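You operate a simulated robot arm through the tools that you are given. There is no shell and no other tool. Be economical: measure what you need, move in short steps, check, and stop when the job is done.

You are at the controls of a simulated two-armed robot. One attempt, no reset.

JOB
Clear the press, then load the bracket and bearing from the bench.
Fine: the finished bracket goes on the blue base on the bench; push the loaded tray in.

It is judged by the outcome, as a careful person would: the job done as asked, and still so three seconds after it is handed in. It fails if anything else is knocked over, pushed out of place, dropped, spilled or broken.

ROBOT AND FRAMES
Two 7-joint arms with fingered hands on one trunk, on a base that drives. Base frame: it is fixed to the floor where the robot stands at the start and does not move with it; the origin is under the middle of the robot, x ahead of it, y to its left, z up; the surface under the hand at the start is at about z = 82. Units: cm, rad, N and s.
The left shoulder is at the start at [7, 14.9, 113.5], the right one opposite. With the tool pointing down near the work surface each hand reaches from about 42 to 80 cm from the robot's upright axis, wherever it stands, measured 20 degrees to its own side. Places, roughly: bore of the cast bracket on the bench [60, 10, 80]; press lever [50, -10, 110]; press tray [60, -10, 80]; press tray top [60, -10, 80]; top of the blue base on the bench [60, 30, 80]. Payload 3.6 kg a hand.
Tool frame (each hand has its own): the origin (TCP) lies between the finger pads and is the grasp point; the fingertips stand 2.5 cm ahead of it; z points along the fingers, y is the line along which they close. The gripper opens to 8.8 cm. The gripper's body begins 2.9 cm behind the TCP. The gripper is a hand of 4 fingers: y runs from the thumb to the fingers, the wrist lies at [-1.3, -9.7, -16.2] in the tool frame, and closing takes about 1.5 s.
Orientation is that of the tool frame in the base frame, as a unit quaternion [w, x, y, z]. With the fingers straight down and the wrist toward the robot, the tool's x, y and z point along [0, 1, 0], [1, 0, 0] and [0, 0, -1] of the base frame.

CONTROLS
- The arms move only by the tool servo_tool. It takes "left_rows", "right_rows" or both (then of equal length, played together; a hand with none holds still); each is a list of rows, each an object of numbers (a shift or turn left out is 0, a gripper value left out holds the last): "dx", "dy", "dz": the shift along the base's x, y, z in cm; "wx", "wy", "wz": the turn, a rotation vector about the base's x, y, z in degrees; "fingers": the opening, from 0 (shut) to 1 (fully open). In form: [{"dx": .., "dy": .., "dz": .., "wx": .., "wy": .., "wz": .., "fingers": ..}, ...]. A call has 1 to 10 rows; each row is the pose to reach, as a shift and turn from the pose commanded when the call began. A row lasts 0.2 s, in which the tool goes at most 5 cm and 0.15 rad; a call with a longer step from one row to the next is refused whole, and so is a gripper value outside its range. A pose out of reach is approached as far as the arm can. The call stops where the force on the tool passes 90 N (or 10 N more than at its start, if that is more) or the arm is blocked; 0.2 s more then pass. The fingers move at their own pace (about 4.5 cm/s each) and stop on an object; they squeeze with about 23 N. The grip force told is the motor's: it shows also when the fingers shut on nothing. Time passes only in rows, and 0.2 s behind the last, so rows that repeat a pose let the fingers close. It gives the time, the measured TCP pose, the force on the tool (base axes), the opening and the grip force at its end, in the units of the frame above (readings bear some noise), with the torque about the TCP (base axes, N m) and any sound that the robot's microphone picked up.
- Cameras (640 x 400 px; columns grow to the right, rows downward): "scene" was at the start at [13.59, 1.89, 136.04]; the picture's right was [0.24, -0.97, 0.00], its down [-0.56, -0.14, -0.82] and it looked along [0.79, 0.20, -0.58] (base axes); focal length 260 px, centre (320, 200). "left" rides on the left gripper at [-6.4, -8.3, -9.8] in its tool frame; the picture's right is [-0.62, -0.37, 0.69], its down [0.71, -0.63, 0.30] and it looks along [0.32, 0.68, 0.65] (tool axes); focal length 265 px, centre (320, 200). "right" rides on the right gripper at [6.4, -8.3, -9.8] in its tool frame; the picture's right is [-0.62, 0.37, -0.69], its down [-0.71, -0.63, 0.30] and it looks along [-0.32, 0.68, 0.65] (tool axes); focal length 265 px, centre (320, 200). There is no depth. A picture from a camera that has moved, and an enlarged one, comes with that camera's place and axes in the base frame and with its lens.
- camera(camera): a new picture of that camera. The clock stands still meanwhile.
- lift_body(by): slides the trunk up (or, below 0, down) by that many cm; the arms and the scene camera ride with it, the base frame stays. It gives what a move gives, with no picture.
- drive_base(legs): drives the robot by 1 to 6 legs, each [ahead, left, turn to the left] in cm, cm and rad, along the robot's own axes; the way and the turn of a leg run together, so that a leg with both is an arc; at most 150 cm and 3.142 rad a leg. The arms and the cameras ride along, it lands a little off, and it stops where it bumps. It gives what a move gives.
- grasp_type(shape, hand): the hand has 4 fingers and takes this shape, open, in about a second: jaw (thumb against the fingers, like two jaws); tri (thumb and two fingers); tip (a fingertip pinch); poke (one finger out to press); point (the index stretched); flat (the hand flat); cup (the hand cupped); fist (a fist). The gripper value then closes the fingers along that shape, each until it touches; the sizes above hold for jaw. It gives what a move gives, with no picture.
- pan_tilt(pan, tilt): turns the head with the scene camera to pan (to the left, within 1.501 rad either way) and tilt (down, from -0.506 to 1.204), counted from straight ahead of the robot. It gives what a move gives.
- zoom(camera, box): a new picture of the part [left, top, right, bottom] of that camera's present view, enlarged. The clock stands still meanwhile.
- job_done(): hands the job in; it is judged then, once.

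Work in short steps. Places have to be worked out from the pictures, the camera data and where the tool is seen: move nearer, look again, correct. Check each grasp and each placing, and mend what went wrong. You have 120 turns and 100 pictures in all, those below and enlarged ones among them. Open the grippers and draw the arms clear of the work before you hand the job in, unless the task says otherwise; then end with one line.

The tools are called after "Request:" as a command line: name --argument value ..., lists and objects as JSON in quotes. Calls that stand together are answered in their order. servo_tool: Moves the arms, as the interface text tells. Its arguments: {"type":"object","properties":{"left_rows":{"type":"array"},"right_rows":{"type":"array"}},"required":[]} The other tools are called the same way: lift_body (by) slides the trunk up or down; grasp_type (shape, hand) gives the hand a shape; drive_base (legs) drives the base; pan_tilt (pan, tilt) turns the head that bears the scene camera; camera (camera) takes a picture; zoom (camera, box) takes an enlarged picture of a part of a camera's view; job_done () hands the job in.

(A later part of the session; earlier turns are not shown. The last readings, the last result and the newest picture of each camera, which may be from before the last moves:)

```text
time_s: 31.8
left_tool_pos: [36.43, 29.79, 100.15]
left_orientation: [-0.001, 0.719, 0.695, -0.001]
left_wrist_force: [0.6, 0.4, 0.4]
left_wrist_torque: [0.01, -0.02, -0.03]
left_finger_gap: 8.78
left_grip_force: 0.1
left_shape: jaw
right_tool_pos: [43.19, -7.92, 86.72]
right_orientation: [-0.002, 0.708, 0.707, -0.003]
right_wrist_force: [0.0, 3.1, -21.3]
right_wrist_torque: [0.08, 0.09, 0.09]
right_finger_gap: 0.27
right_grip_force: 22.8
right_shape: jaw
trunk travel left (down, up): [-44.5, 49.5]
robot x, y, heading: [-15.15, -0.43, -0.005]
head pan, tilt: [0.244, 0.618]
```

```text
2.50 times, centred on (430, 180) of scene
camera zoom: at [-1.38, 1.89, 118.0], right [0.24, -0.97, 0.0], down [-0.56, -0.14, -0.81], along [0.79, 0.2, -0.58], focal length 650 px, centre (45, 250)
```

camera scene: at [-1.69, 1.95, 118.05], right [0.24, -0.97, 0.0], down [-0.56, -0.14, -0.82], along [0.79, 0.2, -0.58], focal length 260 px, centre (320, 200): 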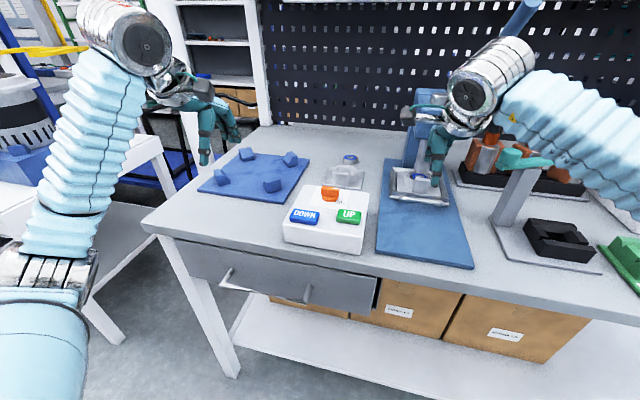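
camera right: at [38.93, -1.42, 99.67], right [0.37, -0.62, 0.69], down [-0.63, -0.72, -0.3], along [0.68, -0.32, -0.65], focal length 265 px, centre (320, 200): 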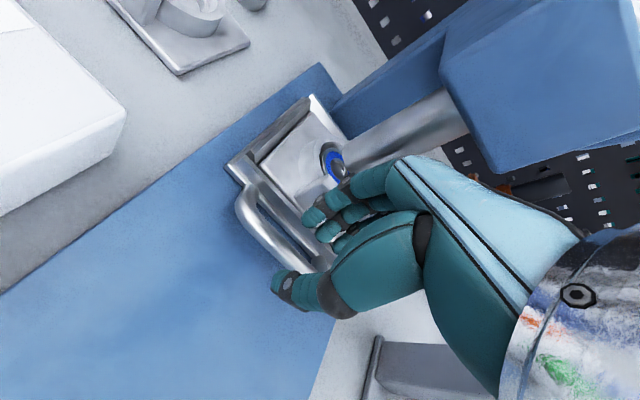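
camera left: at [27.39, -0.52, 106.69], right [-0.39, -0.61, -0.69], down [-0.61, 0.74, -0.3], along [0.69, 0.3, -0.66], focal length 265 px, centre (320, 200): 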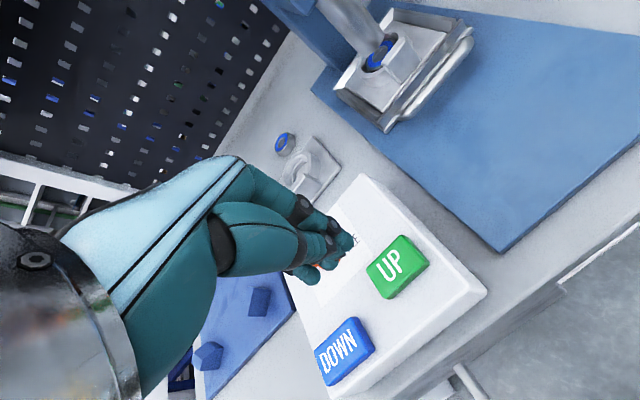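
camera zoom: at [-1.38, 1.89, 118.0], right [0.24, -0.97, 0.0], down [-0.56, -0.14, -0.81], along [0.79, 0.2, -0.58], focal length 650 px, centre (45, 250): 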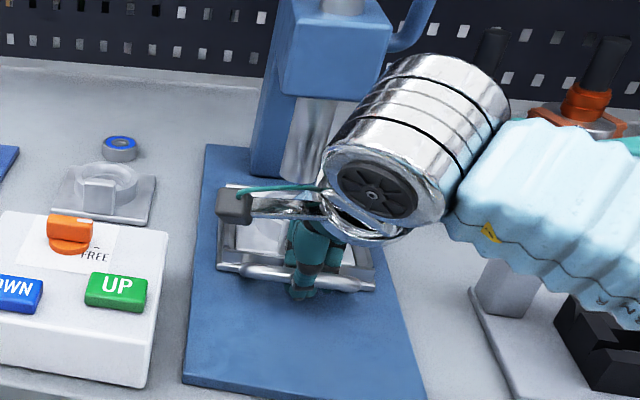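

The tray slides freely. I'll keep pulling.

Request:
servo_tool --right_rows '[{"dx": -0.6}, {"dx": -1.2}, {"dx": -1.8}, {"dx": -2.4}, {"dx": -3}, {"dx": -3.6}, {"dx": -4.2}, {"dx": -4.8}, {"dx": -5.4}, {"dx": -6}]'

Request:
zoom --camera "scene" --box '[340, 100, 520, 260]'

```text
time_s: 34.0
left_tool_pos: [36.47, 29.76, 100.12]
left_orientation: [0.0, 0.72, 0.694, -0.001]
left_wrist_force: [-0.2, 0.5, -0.5]
left_wrist_torque: [0.0, 0.0, 0.01]
left_finger_gap: 8.77
left_grip_force: 0.1
left_shape: jaw
right_tool_pos: [37.18, -7.98, 86.72]
right_orientation: [-0.002, 0.707, 0.708, -0.003]
right_wrist_force: [1.1, 2.9, -23.1]
right_wrist_torque: [0.15, 0.12, 0.1]
right_finger_gap: 0.28
right_grip_force: 22.5
right_shape: jaw
trunk travel left (down, up): [-44.5, 49.5]
robot x, y, heading: [-15.2, 0.34, 0.002]
head pan, tilt: [0.244, 0.618]
```

```text
2.50 times, centred on (430, 180) of scene
camera zoom: at [-1.41, 1.88, 118.01], right [0.24, -0.97, 0.0], down [-0.56, -0.14, -0.81], along [0.79, 0.2, -0.58], focal length 650 px, centre (45, 250)
```

zoom: 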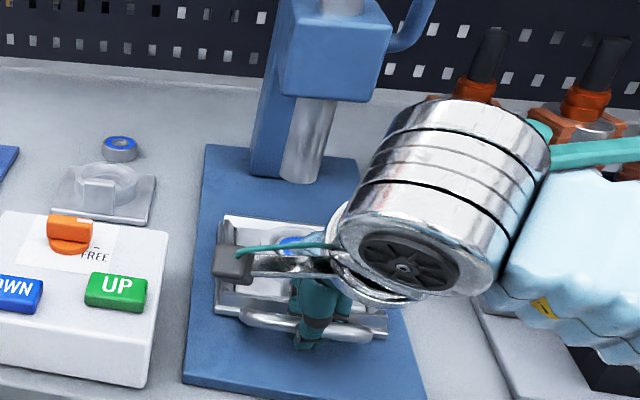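

The bracket is now out in front of the ram. I'll pull 2 cm more for head clearance, then release.

Request:
servo_tool --right_rows '[{"dx": -0.6}, {"dx": -1.2}, {"dx": -1.8}, {"dx": -2.2}]'

Request:
servo_tool --right_rows '[{"fingers": 0.35}, {"fingers": 0.35}, {"fingers": 0.35}, {"fingers": 0.35}, {"fingers": 0.35}, {"dz": 1}, {"dz": 3}, {"dz": 7}, {"dz": 12}]'

Request:
zoom --camera "scene" --box '[340, 100, 520, 260]'

Request:
camera --camera "right"

```text
time_s: 35.0
left_tool_pos: [36.42, 29.74, 100.13]
left_orientation: [-0.001, 0.72, 0.694, -0.002]
left_wrist_force: [0.2, 0.0, 0.1]
left_wrist_torque: [0.02, -0.02, 0.02]
left_finger_gap: 8.76
left_grip_force: 0.1
left_shape: jaw
right_tool_pos: [35.02, -7.92, 86.59]
right_orientation: [-0.001, 0.707, 0.707, -0.003]
right_wrist_force: [0.7, 2.0, -23.9]
right_wrist_torque: [0.06, 0.1, 0.02]
right_finger_gap: 0.28
right_grip_force: 23.5
right_shape: jaw
trunk travel left (down, up): [-44.5, 49.5]
robot x, y, heading: [-15.26, -0.28, -0.002]
head pan, tilt: [0.244, 0.618]
```

```text
time_s: 37.0
left_tool_pos: [36.0, 29.85, 100.32]
left_orientation: [0.001, 0.72, 0.694, 0.001]
left_wrist_force: [0.1, 0.3, -0.1]
left_wrist_torque: [-0.01, -0.01, 0.03]
left_finger_gap: 8.76
left_grip_force: 0.1
left_shape: jaw
right_tool_pos: [34.66, -7.79, 98.95]
right_orientation: [0.001, 0.707, 0.707, -0.001]
right_wrist_force: [-1.1, 0.3, 0.5]
right_wrist_torque: [0.03, -0.03, 0.01]
right_finger_gap: 3.03
right_grip_force: 0.0
right_shape: jaw
trunk travel left (down, up): [-44.5, 49.5]
robot x, y, heading: [-15.33, 0.07, -0.005]
head pan, tilt: [0.244, 0.618]
```

```text
2.50 times, centred on (430, 180) of scene
camera zoom: at [-1.78, 1.92, 118.06], right [0.24, -0.97, 0.0], down [-0.56, -0.14, -0.82], along [0.79, 0.2, -0.58], focal length 650 px, centre (45, 250)
```

zoom: 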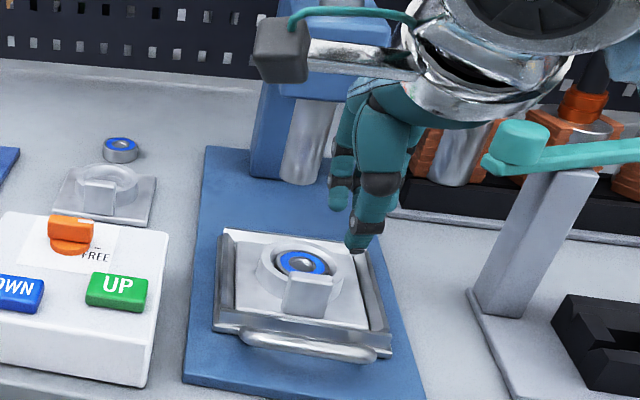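

```text
62 pictures are left
camera right: at [26.46, -1.42, 108.83], right [0.37, -0.62, 0.69], down [-0.63, -0.72, -0.3], along [0.68, -0.32, -0.65], focal length 265 px, centre (320, 200)
```

right: 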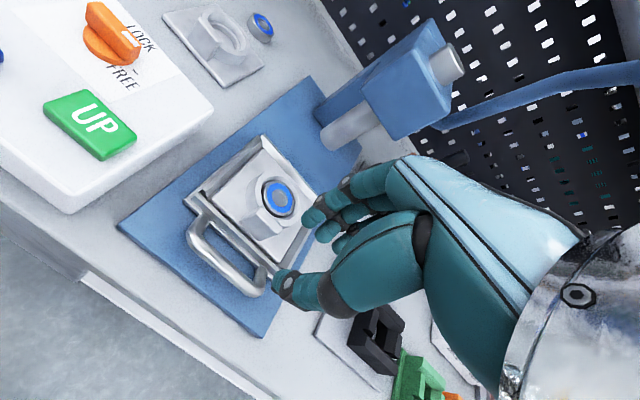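

The finished bracket is out, bore at about (45.2,-8.3,86.1). I'll withdraw the right hand and bring the left hand over it, turned so the wrist lies to the left.

Request:
servo_tool --right_rows '[{"dz": 4, "dx": -2}, {"dz": 6, "dx": -3, "dy": -4}, {"dz": 6, "dx": -3, "dy": -8}, {"dz": 6, "dx": -3, "dy": -12}, {"dz": 6, "dx": -3, "dy": -16}, {"dz": 6, "dx": -3, "dy": -20}, {"dz": 6, "dx": -3, "dy": -24}]'

Request:
servo_tool --left_rows '[{"dy": -1, "dz": 1, "wz": -8.5}, {"dy": -4, "dz": 2, "wz": -17}, {"dy": -8, "dz": 2, "wz": -25.5}, {"dy": -12, "dz": 2, "wz": -34}, {"dy": -16, "dz": 2, "wz": -42.5}, {"dy": -20, "dz": 2, "wz": -51}, {"dx": 1, "dy": -24, "dz": 2, "wz": -59.5}, {"dx": 3, "dy": -28, "dz": 2, "wz": -68}, {"dx": 5, "dy": -32, "dz": 2, "wz": -76.5}, {"dx": 8, "dy": -36, "dz": 2, "wz": -85}]'

Request:
camera --camera "scene"

Request:
camera --camera "left"

```text
time_s: 38.5
left_tool_pos: [36.21, 29.57, 100.29]
left_orientation: [-0.001, 0.719, 0.695, 0.001]
left_wrist_force: [0.7, -0.1, -0.1]
left_wrist_torque: [0.04, 0.02, 0.03]
left_finger_gap: 8.76
left_grip_force: 0.2
left_shape: jaw
right_tool_pos: [31.78, -31.9, 104.89]
right_orientation: [0.0, 0.706, 0.708, 0.0]
right_wrist_force: [0.3, 0.2, 0.3]
right_wrist_torque: [0.04, 0.0, 0.02]
right_finger_gap: 3.04
right_grip_force: 0.1
right_shape: jaw
trunk travel left (down, up): [-44.5, 49.5]
robot x, y, heading: [-14.74, 0.1, 0.0]
head pan, tilt: [0.244, 0.618]
```

```text
time_s: 40.8
left_tool_pos: [43.36, -6.76, 102.1]
left_orientation: [-0.003, 1.0, 0.024, 0.005]
left_wrist_force: [-0.2, -0.8, -1.1]
left_wrist_torque: [0.0, 0.0, 0.0]
left_finger_gap: 8.79
left_grip_force: 0.1
left_shape: jaw
left hand out of reach, approached as far as the arm can: row 10
right_tool_pos: [31.44, -32.35, 104.89]
right_orientation: [0.0, 0.707, 0.707, 0.004]
right_wrist_force: [-0.6, -0.1, -0.3]
right_wrist_torque: [0.0, -0.04, 0.06]
right_finger_gap: 3.02
right_grip_force: 0.0
right_shape: jaw
trunk travel left (down, up): [-44.5, 49.5]
robot x, y, heading: [-15.24, 0.25, -0.0]
head pan, tilt: [0.244, 0.618]
```

```text
61 pictures are left
camera scene: at [-2.16, 1.41, 118.1], right [0.24, -0.97, 0.0], down [-0.56, -0.14, -0.82], along [0.79, 0.2, -0.57], focal length 260 px, centre (320, 200)
```

scene: 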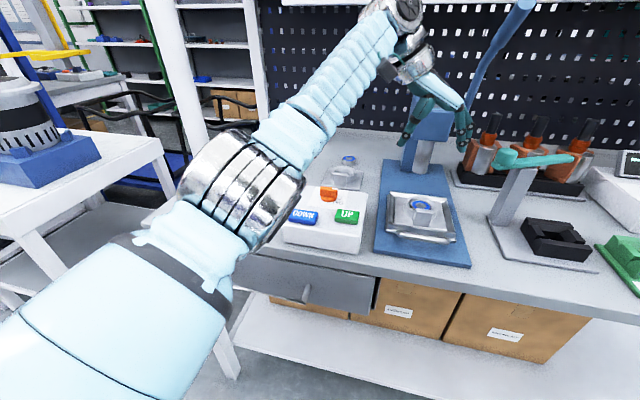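

```text
60 pictures are left
camera left: at [36.3, 1.17, 111.73], right [-0.63, 0.34, -0.7], down [0.69, 0.67, -0.29], along [0.36, -0.66, -0.65], focal length 265 px, centre (320, 200)
```

left: 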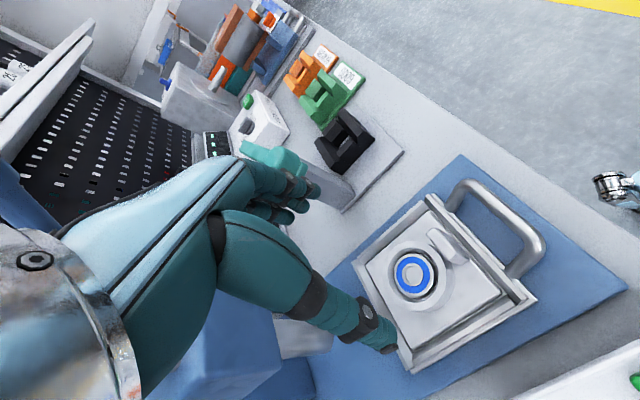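

The left hand can't quite reach that turn here. A diagonal grip (yaw about -50°) on the boss also clears the block and tray rim, so I'll turn back.

Request:
servo_tool --left_rows '[{"wz": 8}, {"wz": 16}, {"wz": 24}, {"wz": 32}, {"wz": 37}, {"wz": 37}]'

Request:
camera --camera "left"

```text
time_s: 42.1
left_tool_pos: [43.76, -6.2, 101.79]
left_orientation: [-0.001, 0.939, 0.343, 0.0]
left_wrist_force: [-0.1, 0.1, -0.1]
left_wrist_torque: [-0.02, -0.04, -0.01]
left_finger_gap: 8.78
left_grip_force: 0.2
left_shape: jaw
right_tool_pos: [31.97, -31.87, 104.84]
right_orientation: [-0.001, 0.707, 0.707, 0.0]
right_wrist_force: [0.7, 0.8, -0.4]
right_wrist_torque: [0.05, 0.01, 0.01]
right_finger_gap: 3.05
right_grip_force: 0.1
right_shape: jaw
trunk travel left (down, up): [-44.5, 49.5]
robot x, y, heading: [-15.28, 0.22, 0.0]
head pan, tilt: [0.244, 0.618]
```

```text
59 pictures are left
camera left: at [33.33, -4.02, 111.53], right [-0.71, -0.12, -0.69], down [0.14, 0.94, -0.3], along [0.69, -0.31, -0.65], focal length 265 px, centre (320, 200)
```

left: 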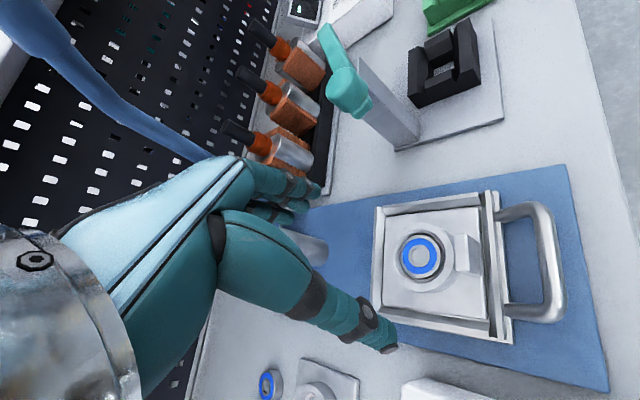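

I'll zoom in on the bracket for sizes and clearances.

Request:
zoom --camera "left" --box '[360, 180, 580, 350]'

```text
2.35 times, centred on (470, 265) of left
camera zoom: at [33.33, -4.02, 111.53], right [-0.71, -0.12, -0.69], down [0.14, 0.94, -0.3], along [0.69, -0.31, -0.65], focal length 624 px, centre (-33, 47)
```

zoom: 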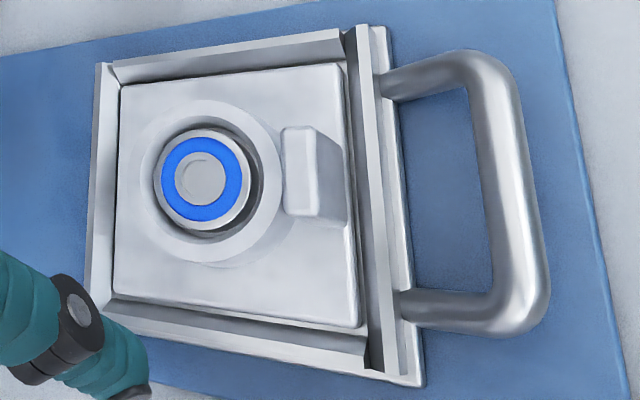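

The boss is about 6.1 cm across, centred near (45.05,-8.05). I'll set the opening to about 7.6 cm, align and come down to just above.

Request:
servo_tool --left_rows '[{"dx": 1.3, "dy": -1.85, "fingers": 0.86}, {"dx": 1.3, "dy": -1.85, "dz": -3}, {"dx": 1.3, "dy": -1.85, "dz": -6}, {"dx": 1.3, "dy": -1.85, "dz": -9}, {"dx": 1.3, "dy": -1.85, "dz": -11}]'

Request:
camera --camera "left"

Request:
zoom --camera "scene" --box '[350, 120, 510, 250]'

```text
time_s: 43.4
left_tool_pos: [45.01, -7.73, 90.62]
left_orientation: [0.0, 0.94, 0.341, 0.0]
left_wrist_force: [-0.2, 0.2, -0.1]
left_wrist_torque: [0.01, 0.01, -0.03]
left_finger_gap: 7.59
left_grip_force: 0.0
left_shape: jaw
right_tool_pos: [31.89, -31.8, 104.96]
right_orientation: [0.0, 0.707, 0.707, 0.0]
right_wrist_force: [0.1, 0.1, -0.4]
right_wrist_torque: [-0.02, 0.01, -0.02]
right_finger_gap: 3.04
right_grip_force: 0.1
right_shape: jaw
trunk travel left (down, up): [-44.5, 49.5]
robot x, y, heading: [-15.32, -0.34, -0.001]
head pan, tilt: [0.244, 0.618]
```

```text
57 pictures are left
camera left: at [34.56, -5.57, 100.4], right [-0.71, -0.12, -0.69], down [0.14, 0.94, -0.3], along [0.69, -0.32, -0.65], focal length 265 px, centre (320, 200)
```

left: 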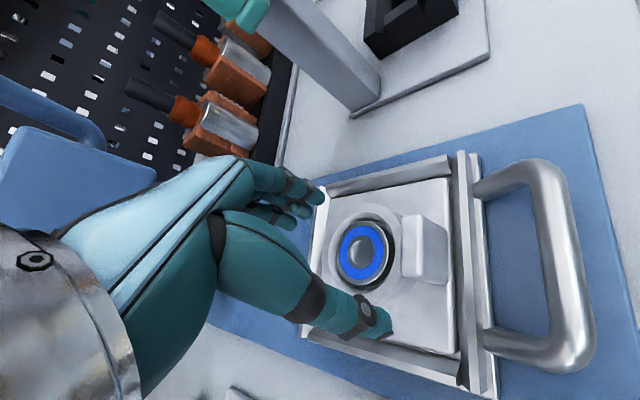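

```text
3.08 times, centred on (430, 185) of scene
camera zoom: at [-1.67, 1.9, 118.05], right [0.24, -0.97, 0.0], down [-0.56, -0.14, -0.82], along [0.79, 0.2, -0.58], focal length 800 px, centre (-18, 246)
```

zoom: 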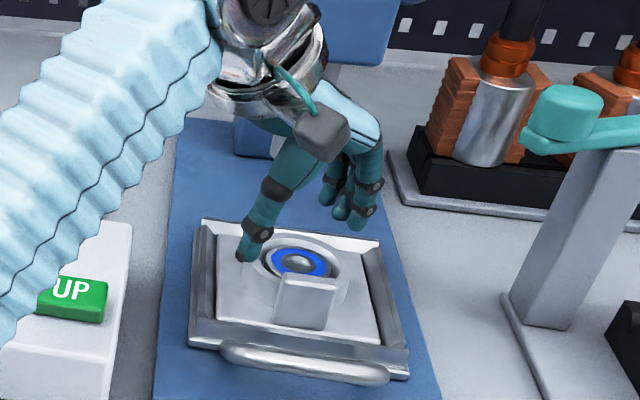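

Aligned. I'll lower by 3.2 cm with a slight -y correction, then close round the boss.

Request:
servo_tool --left_rows '[{"dy": -0.3, "dz": -1}, {"dy": -0.4, "dz": -2}, {"dy": -0.4, "dz": -2.7}, {"dy": -0.4, "dz": -3.1}, {"dy": -0.4, "dz": -3.1}]'

Request:
zoom --camera "scene" --box '[380, 160, 480, 250]'

Request:
zoom --camera "left" --box '[250, 130, 500, 390]'

```text
time_s: 44.5
left_tool_pos: [44.95, -8.41, 87.69]
left_orientation: [0.0, 0.939, 0.343, -0.001]
left_wrist_force: [-0.4, 0.1, 0.1]
left_wrist_torque: [0.01, -0.02, 0.01]
left_finger_gap: 7.59
left_grip_force: 0.1
left_shape: jaw
right_tool_pos: [31.97, -31.7, 104.87]
right_orientation: [0.0, 0.707, 0.707, 0.0]
right_wrist_force: [0.2, -0.1, -0.2]
right_wrist_torque: [0.0, 0.0, -0.02]
right_finger_gap: 3.05
right_grip_force: 0.0
right_shape: jaw
trunk travel left (down, up): [-44.5, 49.5]
robot x, y, heading: [-15.07, -0.12, 0.002]
head pan, tilt: [0.244, 0.618]
```

```text
4.44 times, centred on (430, 205) of scene
camera zoom: at [-1.7, 1.88, 118.05], right [0.24, -0.97, 0.0], down [-0.56, -0.14, -0.82], along [0.79, 0.2, -0.58], focal length 1156 px, centre (-169, 178)
```

zoom: 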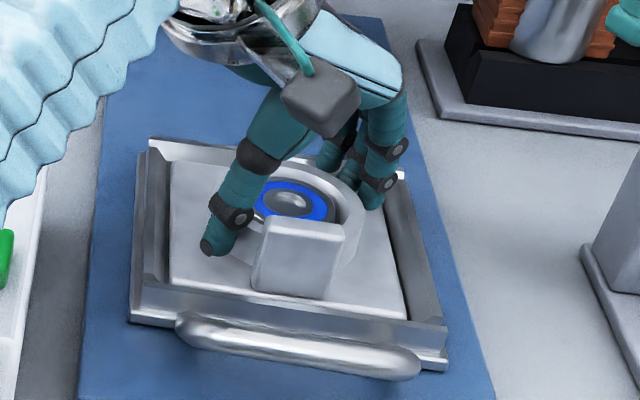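

```text
1.54 times, centred on (375, 260) of left
camera zoom: at [34.58, -6.23, 97.41], right [-0.71, -0.12, -0.69], down [0.14, 0.94, -0.3], along [0.69, -0.32, -0.65], focal length 408 px, centre (235, 108)
```

zoom: 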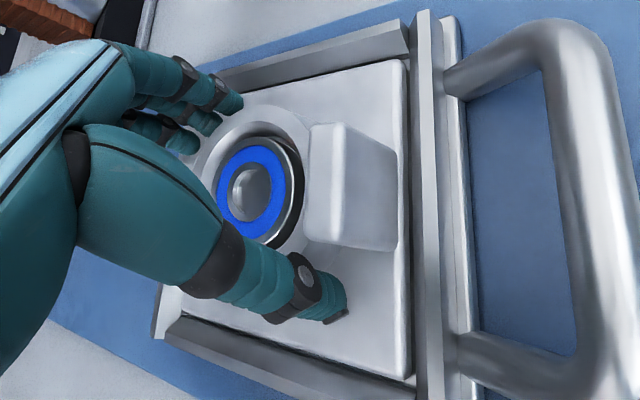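

Thumb and fingers stand on either side of the boss. I'll go a further 0.5 cm down and close.

Request:
servo_tool --left_rows '[{"dy": 0.2, "dz": -0.3}, {"dy": 0.2, "dz": -0.5}, {"dy": 0.2, "dz": -0.5, "fingers": 0}, {"dy": 0.2, "dz": -0.5}, {"dy": 0.2, "dz": -0.5}, {"dy": 0.2, "dz": -0.5}, {"dy": 0.2, "dz": -0.5}, {"dy": 0.2, "dz": -0.5}]'

Request:
zoom --camera "left" --box '[250, 130, 500, 390]'

```text
time_s: 46.4
left_tool_pos: [44.88, -8.18, 87.38]
left_orientation: [0.001, 0.94, 0.342, 0.001]
left_wrist_force: [0.8, 1.1, 7.8]
left_wrist_torque: [0.06, -0.01, 0.0]
left_finger_gap: 5.87
left_grip_force: 22.9
left_shape: jaw
right_tool_pos: [31.75, -31.82, 104.96]
right_orientation: [0.001, 0.707, 0.707, 0.001]
right_wrist_force: [0.3, -0.4, 0.2]
right_wrist_torque: [-0.02, 0.01, 0.0]
right_finger_gap: 3.06
right_grip_force: 0.1
right_shape: jaw
trunk travel left (down, up): [-44.5, 49.5]
robot x, y, heading: [-15.0, -0.05, -0.004]
head pan, tilt: [0.244, 0.618]
```

```text
1.54 times, centred on (375, 260) of left
camera zoom: at [34.52, -6.02, 97.04], right [-0.71, -0.12, -0.69], down [0.14, 0.94, -0.31], along [0.69, -0.32, -0.65], focal length 408 px, centre (235, 108)
```

zoom: 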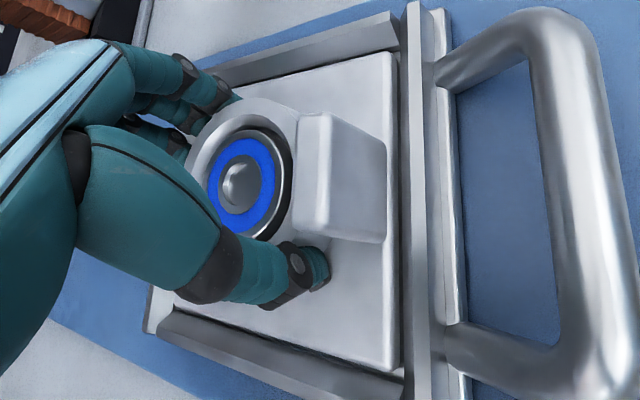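

It's firmly gripped at 5.9 cm. I'll lift 3 cm and check it comes up level.

Request:
servo_tool --left_rows '[{"dz": 0.5}, {"dz": 1}, {"dz": 2}, {"dz": 3}]'

Request:
zoom --camera "scene" --box '[370, 130, 490, 250]'

```text
time_s: 47.4
left_tool_pos: [44.98, -8.17, 90.14]
left_orientation: [0.0, 0.94, 0.342, -0.002]
left_wrist_force: [0.6, -0.3, -6.2]
left_wrist_torque: [-0.03, 0.01, 0.02]
left_finger_gap: 5.83
left_grip_force: 22.8
left_shape: jaw
right_tool_pos: [31.95, -31.83, 104.86]
right_orientation: [0.0, 0.707, 0.707, 0.001]
right_wrist_force: [-0.2, 0.1, -0.1]
right_wrist_torque: [-0.02, 0.0, -0.01]
right_finger_gap: 3.04
right_grip_force: 0.0
right_shape: jaw
trunk travel left (down, up): [-44.5, 49.5]
robot x, y, heading: [-15.24, -0.45, 0.003]
head pan, tilt: [0.244, 0.618]
```

```text
3.33 times, centred on (430, 190) of scene
camera zoom: at [-1.61, 1.87, 118.04], right [0.24, -0.97, 0.0], down [-0.56, -0.14, -0.82], along [0.79, 0.2, -0.58], focal length 867 px, centre (-47, 233)
```

zoom: 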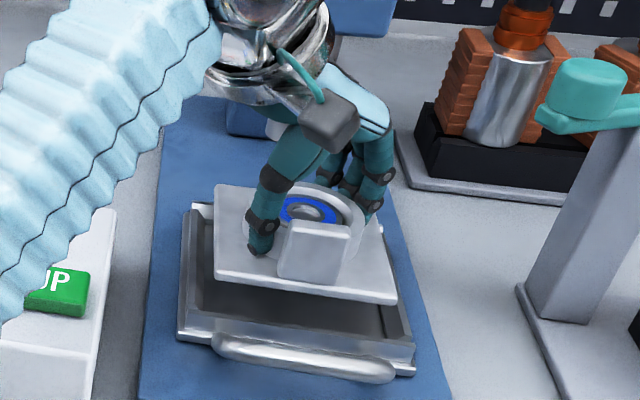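

Lifted level, about 0.6 kg. I'll look at the blue base for its exact place before carrying over.

Request:
zoom --camera "scene" --box '[190, 130, 320, 220]'

```text
4.44 times, centred on (255, 175) of scene
camera zoom: at [-1.61, 1.87, 118.04], right [0.24, -0.97, 0.0], down [-0.56, -0.14, -0.82], along [0.79, 0.2, -0.58], focal length 1156 px, centre (609, 311)
```

zoom: 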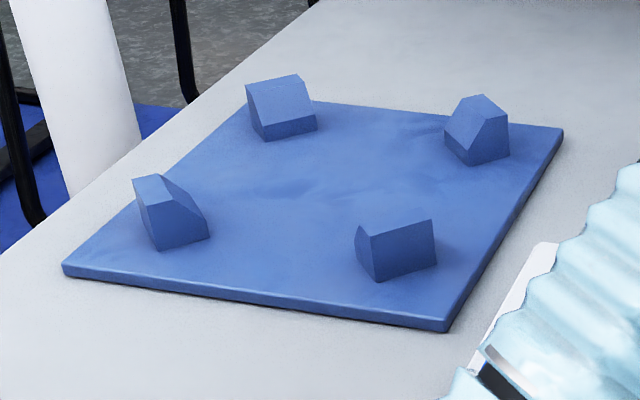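

Base centre works out at (54.6,32.9), with posts facing in and about 1.6 cm slack each way. I'll raise the bracket and carry it over.

Request:
servo_tool --left_rows '[{"dz": 4}, {"dz": 8}, {"dy": 4, "dz": 9}, {"dy": 8, "dz": 9}, {"dy": 12, "dz": 9}, {"dy": 16, "dz": 9}, {"dy": 20, "dz": 9}, {"dx": 1.5, "dy": 24, "dz": 9}, {"dx": 3, "dy": 28, "dz": 9}, {"dx": 5, "dy": 32, "dz": 9}]'

Request:
servo_tool --left_rows '[{"dx": 2, "dy": 3}, {"dx": 4, "dy": 6}, {"dx": 5.3, "dy": 9.2}, {"dx": 5.3, "dy": 9.2}]'

Request:
camera --camera "scene"

Request:
camera --camera "left"

```text
time_s: 49.5
left_tool_pos: [49.98, 24.14, 99.11]
left_orientation: [0.001, 0.94, 0.341, -0.001]
left_wrist_force: [-0.4, 0.2, -5.7]
left_wrist_torque: [-0.02, 0.0, 0.01]
left_finger_gap: 5.83
left_grip_force: 23.3
left_shape: jaw
right_tool_pos: [32.06, -31.71, 104.81]
right_orientation: [0.0, 0.707, 0.707, -0.001]
right_wrist_force: [0.6, 0.7, -1.0]
right_wrist_torque: [0.0, -0.01, 0.02]
right_finger_gap: 3.04
right_grip_force: 0.0
right_shape: jaw
trunk travel left (down, up): [-44.5, 49.5]
robot x, y, heading: [-15.29, 0.09, -0.002]
head pan, tilt: [0.244, 0.618]
```

```text
time_s: 50.5
left_tool_pos: [51.79, 30.66, 98.18]
left_orientation: [0.0, 0.94, 0.342, -0.001]
left_wrist_force: [0.3, 0.2, -5.4]
left_wrist_torque: [-0.02, -0.01, 0.0]
left_finger_gap: 5.79
left_grip_force: 22.9
left_shape: jaw
left hand out of reach, approached as far as the arm can: row 2, 3, 4
right_tool_pos: [31.88, -31.71, 104.84]
right_orientation: [0.0, 0.708, 0.707, 0.0]
right_wrist_force: [-0.4, -0.1, 0.4]
right_wrist_torque: [0.0, -0.01, 0.01]
right_finger_gap: 3.06
right_grip_force: 0.2
right_shape: jaw
trunk travel left (down, up): [-44.5, 49.5]
robot x, y, heading: [-15.35, 0.03, -0.0]
head pan, tilt: [0.244, 0.618]
```

```text
50 pictures are left
camera scene: at [-1.69, 1.85, 118.05], right [0.24, -0.97, 0.0], down [-0.56, -0.14, -0.82], along [0.79, 0.2, -0.58], focal length 260 px, centre (320, 200)
```

scene: 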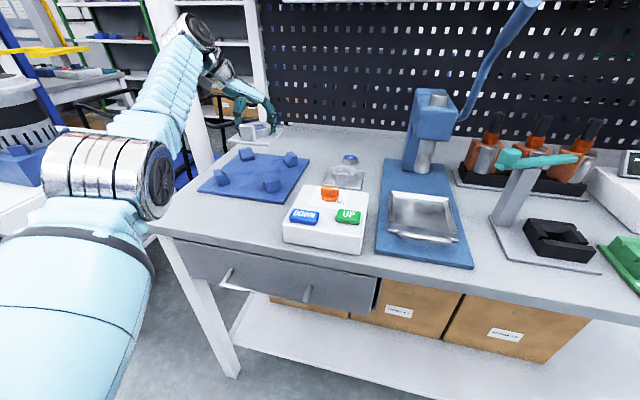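

```text
49 pictures are left
camera left: at [41.28, 32.74, 107.93], right [-0.71, -0.12, -0.69], down [0.14, 0.94, -0.3], along [0.69, -0.32, -0.65], focal length 265 px, centre (320, 200)
```

left: 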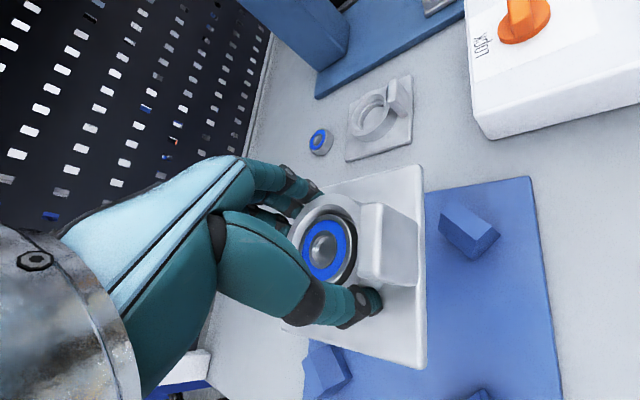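

Out of reach, so I'll raise and pull back the right hand to be safe, then drive 12 cm ahead.

Request:
servo_tool --right_rows '[{"dx": -2, "dz": 4}, {"dx": -4, "dz": 8}, {"dx": -6, "dz": 10}, {"dx": -6, "dz": 12}]'

Request:
drive_base --legs '[[12, 0, 0]]'

```text
time_s: 51.5
left_tool_pos: [51.73, 30.67, 98.02]
left_orientation: [0.0, 0.94, 0.341, -0.001]
left_wrist_force: [0.7, -0.5, -5.7]
left_wrist_torque: [0.01, -0.02, 0.0]
left_finger_gap: 5.8
left_grip_force: 23.2
left_shape: jaw
right_tool_pos: [25.92, -31.63, 116.89]
right_orientation: [0.001, 0.707, 0.707, -0.001]
right_wrist_force: [-0.1, -0.1, 0.0]
right_wrist_torque: [-0.04, 0.0, -0.05]
right_finger_gap: 3.04
right_grip_force: 0.1
right_shape: jaw
trunk travel left (down, up): [-44.5, 49.5]
robot x, y, heading: [-15.13, -0.11, 0.001]
head pan, tilt: [0.244, 0.618]
```

```text
time_s: 54.2
left_tool_pos: [63.83, 30.62, 97.59]
left_orientation: [-0.001, 0.939, 0.343, -0.006]
left_wrist_force: [-0.2, 1.0, -5.5]
left_wrist_torque: [0.0, 0.01, -0.05]
left_finger_gap: 5.77
left_grip_force: 23.3
left_shape: jaw
right_tool_pos: [37.78, -31.89, 116.96]
right_orientation: [0.0, 0.707, 0.707, 0.0]
right_wrist_force: [0.4, -0.7, 0.6]
right_wrist_torque: [-0.02, 0.04, -0.02]
right_finger_gap: 3.06
right_grip_force: 0.0
right_shape: jaw
trunk travel left (down, up): [-44.5, 49.5]
robot x, y, heading: [-2.98, -0.17, -0.004]
head pan, tilt: [0.244, 0.618]
stopped in leg 1: the robot was blocked; the commanded pose is now the measured one
```

It stopped right at the end of the drive, reported blocked. I'll check nothing was touched.

Request:
camera --camera "scene"

Request:
camera --camera "right"

```text
48 pictures are left
camera scene: at [10.78, 1.91, 118.04], right [0.24, -0.97, 0.0], down [-0.56, -0.14, -0.82], along [0.79, 0.2, -0.58], focal length 260 px, centre (320, 200)
```

scene: 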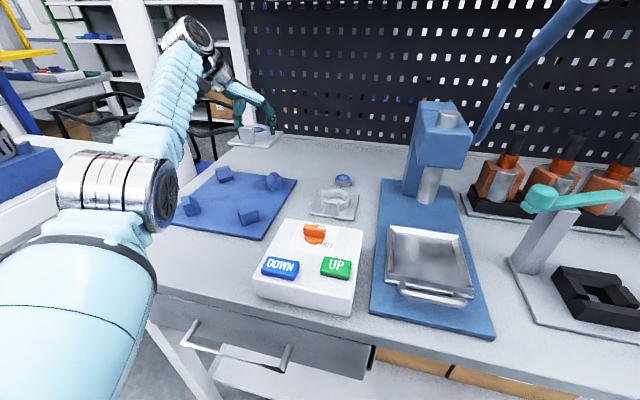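

```text
47 pictures are left
camera right: at [29.69, -25.46, 126.69], right [0.37, -0.62, 0.69], down [-0.63, -0.71, -0.3], along [0.68, -0.32, -0.65], focal length 265 px, centre (320, 200)
```

right: 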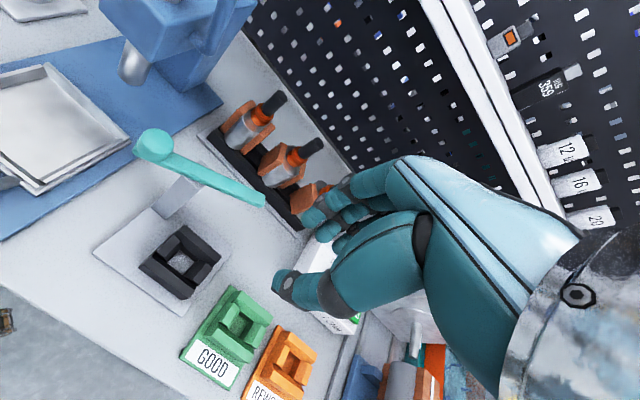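

Nothing has moved. The bracket now hovers at x≈64, so I'll bring it to (55.3,33) and lower partway.

Request:
servo_tool --left_rows '[{"dx": -4, "dy": 1}, {"dx": -8, "dy": 2.4}, {"dx": -8.5, "dy": 2.4, "dz": -2}, {"dx": -8.5, "dy": 2.4, "dz": -4}]'

Request:
zoom --camera "scene" --box '[150, 120, 320, 250]'

Request:
camera --camera "left"

```text
time_s: 55.2
left_tool_pos: [55.14, 33.16, 93.88]
left_orientation: [0.0, 0.94, 0.342, -0.006]
left_wrist_force: [0.2, -0.7, -4.5]
left_wrist_torque: [-0.01, -0.01, -0.02]
left_finger_gap: 5.77
left_grip_force: 23.0
left_shape: jaw
right_tool_pos: [37.85, -31.84, 116.91]
right_orientation: [0.0, 0.707, 0.707, 0.0]
right_wrist_force: [-0.4, -0.3, -0.2]
right_wrist_torque: [0.01, -0.03, -0.03]
right_finger_gap: 3.04
right_grip_force: 0.0
right_shape: jaw
trunk travel left (down, up): [-44.5, 49.5]
robot x, y, heading: [-2.83, 0.12, 0.002]
head pan, tilt: [0.244, 0.618]
```

```text
3.08 times, centred on (235, 185) of scene
camera zoom: at [10.71, 1.98, 118.05], right [0.24, -0.97, 0.0], down [-0.56, -0.14, -0.82], along [0.79, 0.2, -0.58], focal length 800 px, centre (582, 246)
```

zoom: 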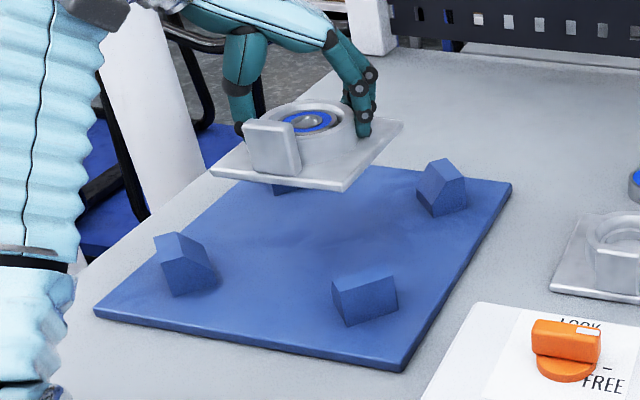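

```text
45 pictures are left
camera left: at [44.85, 35.34, 103.64], right [-0.72, -0.12, -0.69], down [0.14, 0.94, -0.31], along [0.68, -0.32, -0.66], focal length 265 px, centre (320, 200)
```

left: 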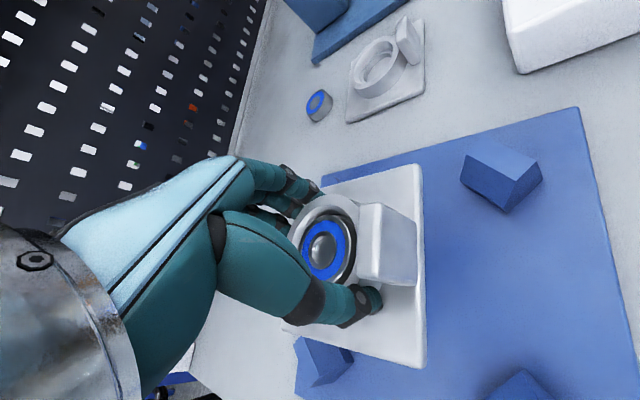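

The plate projects about 1.5 cm too far forward and 0.6 too far left of the base centre. I'll correct and lower to just above the posts.

Request:
servo_tool --left_rows '[{"dx": -1.4, "dy": -0.6, "dz": -1}, {"dx": -1.4, "dy": -0.6, "dz": -2.5}, {"dx": -1.4, "dy": -0.6, "dz": -3.4}]'

Request:
zoom --camera "scene" --box '[150, 120, 320, 250]'

```text
time_s: 56.0
left_tool_pos: [53.93, 32.55, 90.57]
left_orientation: [-0.001, 0.94, 0.342, -0.005]
left_wrist_force: [-0.7, 0.7, -5.1]
left_wrist_torque: [-0.02, 0.01, -0.02]
left_finger_gap: 5.76
left_grip_force: 23.2
left_shape: jaw
right_tool_pos: [38.0, -31.91, 116.9]
right_orientation: [0.0, 0.707, 0.707, 0.0]
right_wrist_force: [-0.1, 0.0, -0.9]
right_wrist_torque: [0.0, 0.0, 0.0]
right_finger_gap: 3.04
right_grip_force: 0.1
right_shape: jaw
trunk travel left (down, up): [-44.5, 49.5]
robot x, y, heading: [-3.09, -0.18, -0.001]
head pan, tilt: [0.244, 0.618]
```

```text
3.08 times, centred on (235, 185) of scene
camera zoom: at [10.81, 1.89, 118.04], right [0.24, -0.97, 0.0], down [-0.56, -0.14, -0.81], along [0.79, 0.2, -0.58], focal length 800 px, centre (582, 246)
```

zoom: 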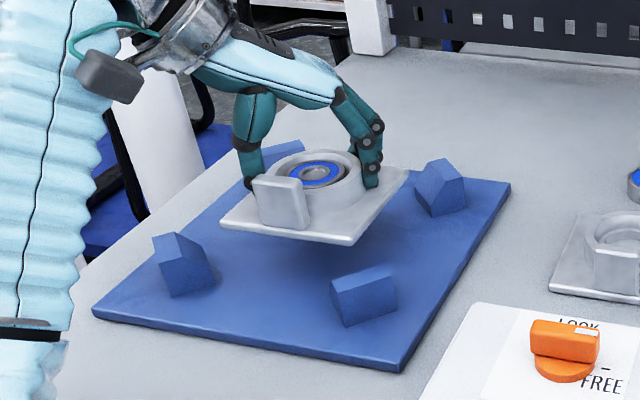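

Now it's centred within the posts. I'll lower gently to contact.

Request:
servo_tool --left_rows '[{"dx": -0.2, "dz": -1.2}, {"dx": -0.2, "dz": -2.2}, {"dx": -0.2, "dz": -2.8}, {"dx": -0.2, "dz": -3.2}, {"dx": -0.2, "dz": -3.5}]'

Request:
zoom --camera "scene" --box '[150, 120, 320, 250]'

```text
time_s: 57.2
left_tool_pos: [53.61, 32.43, 87.44]
left_orientation: [0.002, 0.939, 0.343, -0.001]
left_wrist_force: [6.5, 3.5, 12.5]
left_wrist_torque: [-0.16, 0.06, 0.12]
left_finger_gap: 5.75
left_grip_force: 22.6
left_shape: jaw
right_tool_pos: [37.76, -31.87, 116.88]
right_orientation: [0.001, 0.707, 0.707, 0.001]
right_wrist_force: [0.1, 0.1, 0.3]
right_wrist_torque: [0.03, 0.01, -0.01]
right_finger_gap: 3.05
right_grip_force: 0.0
right_shape: jaw
trunk travel left (down, up): [-44.5, 49.5]
robot x, y, heading: [-2.96, 0.34, -0.002]
head pan, tilt: [0.244, 0.618]
```

```text
3.08 times, centred on (235, 185) of scene
camera zoom: at [10.65, 1.85, 118.09], right [0.24, -0.97, 0.0], down [-0.56, -0.14, -0.82], along [0.79, 0.2, -0.58], focal length 800 px, centre (582, 246)
```

zoom: 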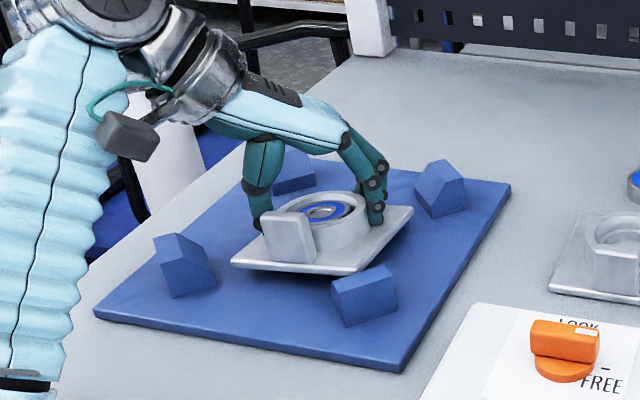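

Force toward +x,+y suggests the near-right corner is touching post D's slope. I'll shift away a little and continue down.

Request:
servo_tool --left_rows '[{"dx": 0.5, "dy": 0.3, "dz": 0.4}, {"dx": 1.0, "dy": 0.6, "dz": 0.3}, {"dx": 1.0, "dy": 0.6, "dz": -0.1}, {"dx": 1.0, "dy": 0.6, "dz": -0.5}]'

Request:
zoom --camera "scene" --box '[170, 140, 300, 240]'

Request:
camera --camera "left"

```text
time_s: 58.2
left_tool_pos: [54.72, 32.96, 86.48]
left_orientation: [-0.002, 0.939, 0.343, -0.005]
left_wrist_force: [0.0, -0.2, -3.3]
left_wrist_torque: [0.02, -0.1, -0.01]
left_finger_gap: 5.72
left_grip_force: 22.7
left_shape: jaw
right_tool_pos: [37.97, -31.85, 116.88]
right_orientation: [0.001, 0.707, 0.707, 0.0]
right_wrist_force: [0.7, 0.1, 0.6]
right_wrist_torque: [-0.02, -0.01, 0.02]
right_finger_gap: 3.02
right_grip_force: 0.1
right_shape: jaw
trunk travel left (down, up): [-44.5, 49.5]
robot x, y, heading: [-2.95, -0.22, 0.001]
head pan, tilt: [0.244, 0.618]
```

```text
4.00 times, centred on (235, 190) of scene
camera zoom: at [10.79, 1.91, 118.04], right [0.24, -0.97, 0.0], down [-0.56, -0.14, -0.82], along [0.79, 0.2, -0.58], focal length 1041 px, centre (660, 240)
```

zoom: 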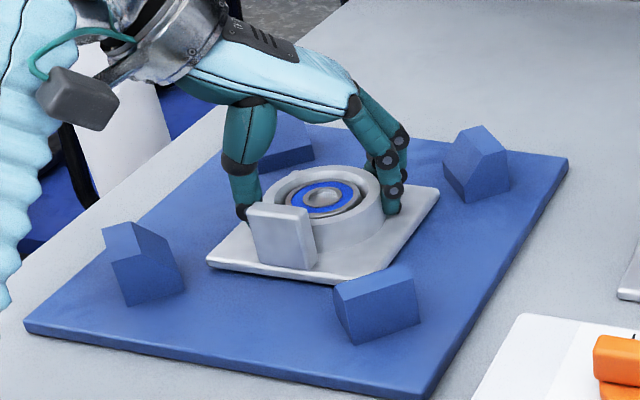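

```text
41 pictures are left
camera left: at [44.32, 35.26, 96.31], right [-0.72, -0.12, -0.69], down [0.14, 0.94, -0.31], along [0.68, -0.32, -0.66], focal length 265 px, centre (320, 200)
```

left: 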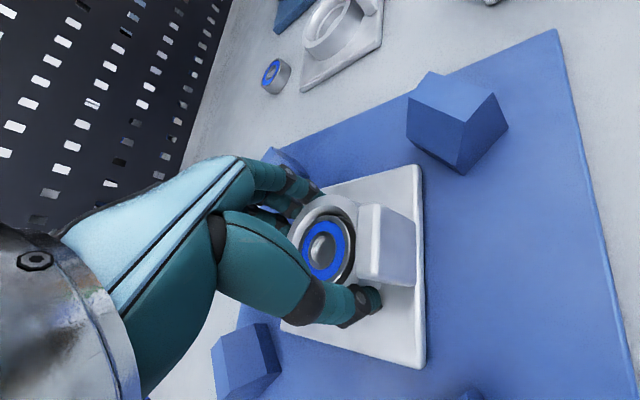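

It's clear of the posts and starting to bear. I'll lower until firmly seated.

Request:
servo_tool --left_rows '[{"dz": -0.2}, {"dz": -0.4}, {"dz": -0.5}]'

```text
time_s: 59.0
left_tool_pos: [54.54, 33.03, 86.31]
left_orientation: [0.0, 0.94, 0.342, -0.001]
left_wrist_force: [-0.2, 4.0, 14.1]
left_wrist_torque: [0.1, -0.17, 0.02]
left_finger_gap: 5.69
left_grip_force: 22.9
left_shape: jaw
right_tool_pos: [37.7, -31.97, 116.89]
right_orientation: [0.0, 0.707, 0.707, 0.0]
right_wrist_force: [0.4, -0.5, 0.6]
right_wrist_torque: [0.0, 0.01, -0.01]
right_finger_gap: 3.05
right_grip_force: 0.2
right_shape: jaw
trunk travel left (down, up): [-44.5, 49.5]
robot x, y, heading: [-2.83, -0.11, 0.0]
head pan, tilt: [0.244, 0.618]
```

Seated (14 N up). I'll open and lift away.

Request:
servo_tool --left_rows '[{"dz": 0.3, "fingers": 0.9}, {"dz": 0.3}, {"dz": 0.3}, {"dz": 0.3}, {"dz": 0.3}, {"dz": 1.5}, {"dz": 4}, {"dz": 8}, {"dz": 12}]'

Request:
zoom --camera "scene" --box '[150, 140, 370, 250]'

```text
time_s: 61.0
left_tool_pos: [54.44, 32.71, 98.19]
left_orientation: [-0.001, 0.94, 0.341, -0.003]
left_wrist_force: [-0.6, -0.8, -0.3]
left_wrist_torque: [0.01, -0.03, 0.02]
left_finger_gap: 7.89
left_grip_force: 0.1
left_shape: jaw
right_tool_pos: [37.67, -31.97, 116.86]
right_orientation: [0.0, 0.707, 0.707, 0.002]
right_wrist_force: [-0.6, -0.9, -0.5]
right_wrist_torque: [0.03, -0.03, 0.0]
right_finger_gap: 3.04
right_grip_force: 0.1
right_shape: jaw
trunk travel left (down, up): [-44.5, 49.5]
robot x, y, heading: [-2.84, -0.02, -0.004]
head pan, tilt: [0.244, 0.618]
```

```text
2.91 times, centred on (260, 195) of scene
camera zoom: at [10.64, 1.77, 118.06], right [0.24, -0.97, 0.0], down [-0.56, -0.14, -0.82], along [0.79, 0.2, -0.58], focal length 757 px, centre (494, 214)
```

zoom: 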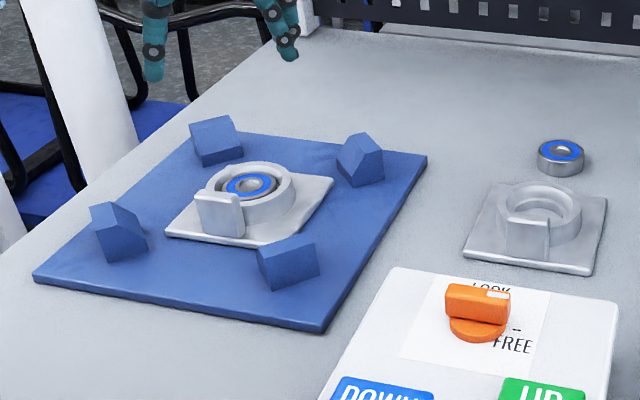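

The finished bracket sits flat between the posts. Next I'll move the left hand over the bench bracket near (59,10).

Request:
servo_tool --left_rows '[{"dx": 1, "dy": -4}, {"dx": 2, "dy": -8}, {"dx": 3, "dy": -12}, {"dx": 4, "dy": -16}, {"dx": 4.5, "dy": -20}, {"dx": 4.5, "dy": -22.7}, {"dx": 4.5, "dy": -22.7, "dz": -4, "fingers": 0.88}]'

Request:
camera --camera "left"

Request:
camera --camera "scene"

```text
time_s: 62.6
left_tool_pos: [59.26, 10.59, 94.01]
left_orientation: [0.0, 0.939, 0.343, -0.005]
left_wrist_force: [0.1, 0.4, 0.8]
left_wrist_torque: [-0.01, 0.0, -0.04]
left_finger_gap: 7.76
left_grip_force: 0.1
left_shape: jaw
right_tool_pos: [37.87, -31.69, 116.79]
right_orientation: [0.001, 0.707, 0.707, 0.0]
right_wrist_force: [0.3, 0.4, -0.6]
right_wrist_torque: [-0.01, 0.03, -0.02]
right_finger_gap: 3.06
right_grip_force: 0.1
right_shape: jaw
trunk travel left (down, up): [-44.5, 49.5]
robot x, y, heading: [-2.91, 0.36, -0.003]
head pan, tilt: [0.244, 0.618]
```

```text
39 pictures are left
camera left: at [48.99, 12.71, 103.89], right [-0.72, -0.12, -0.69], down [0.14, 0.94, -0.31], along [0.68, -0.32, -0.66], focal length 265 px, centre (320, 200)
```

left: 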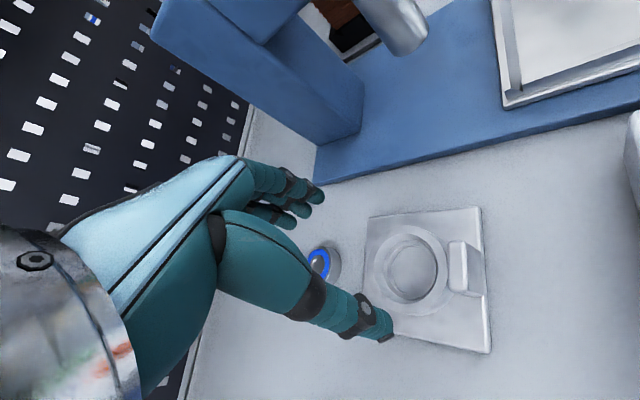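

```text
38 pictures are left
camera scene: at [10.82, 2.04, 118.04], right [0.24, -0.97, 0.0], down [-0.56, -0.14, -0.81], along [0.79, 0.2, -0.58], focal length 260 px, centre (320, 200)
```

scene: 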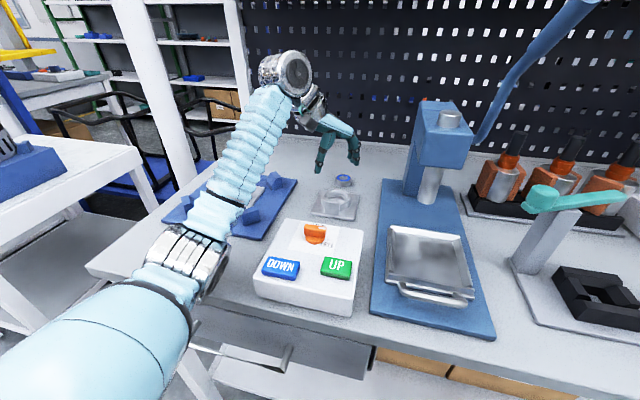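

Boss is at about (58.6,10.2). I'll correct and lower round it.

Request:
servo_tool --left_rows '[{"dx": -0.6, "dy": -0.4, "dz": -2}, {"dx": -0.6, "dy": -0.4, "dz": -4}, {"dx": -0.6, "dy": -0.4, "dz": -6}, {"dx": -0.6, "dy": -0.4, "dz": -7.2}, {"dx": -0.6, "dy": -0.4, "dz": -7.8}]'

Request:
zoom --camera "left" --box '[250, 130, 500, 390]'

Request:
zoom --camera "scene" --box '[290, 140, 390, 230]'

```text
time_s: 64.0
left_tool_pos: [56.41, 9.29, 88.52]
left_orientation: [0.002, 0.94, 0.341, 0.015]
left_wrist_force: [-1.3, 0.4, 0.2]
left_wrist_torque: [0.01, -0.01, 0.02]
left_finger_gap: 7.75
left_grip_force: 0.1
left_shape: jaw
right_tool_pos: [34.92, -32.79, 117.65]
right_orientation: [0.007, 0.707, 0.707, 0.013]
right_wrist_force: [0.5, 0.4, 0.0]
right_wrist_torque: [-0.01, -0.02, 0.0]
right_finger_gap: 3.08
right_grip_force: 0.0
right_shape: jaw
trunk travel left (down, up): [-44.5, 49.5]
robot x, y, heading: [-3.01, -0.19, 0.0]
head pan, tilt: [0.244, 0.618]
stopped in row 5 (left hand): the arm was blocked; the commanded pose is now the measured one
```

```text
1.54 times, centred on (375, 260) of left
camera zoom: at [45.76, 11.48, 98.01], right [-0.69, -0.11, -0.72], down [0.15, 0.94, -0.29], along [0.71, -0.31, -0.63], focal length 408 px, centre (235, 108)
```

zoom: 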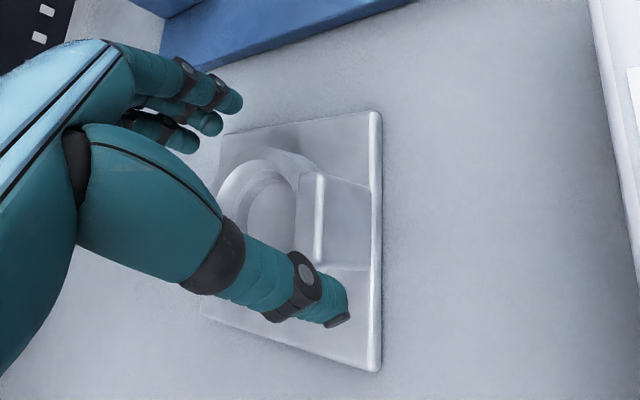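

```text
4.44 times, centred on (340, 185) of scene
camera zoom: at [6.8, 0.7, 118.51], right [0.24, -0.97, 0.0], down [-0.53, -0.13, -0.84], along [0.81, 0.2, -0.55], focal length 1156 px, centre (231, 267)
```

zoom: 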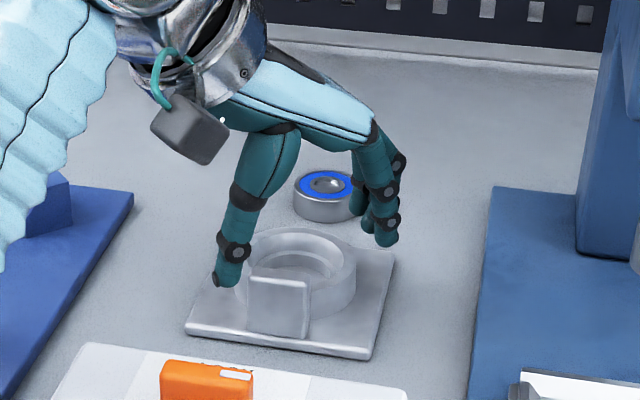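

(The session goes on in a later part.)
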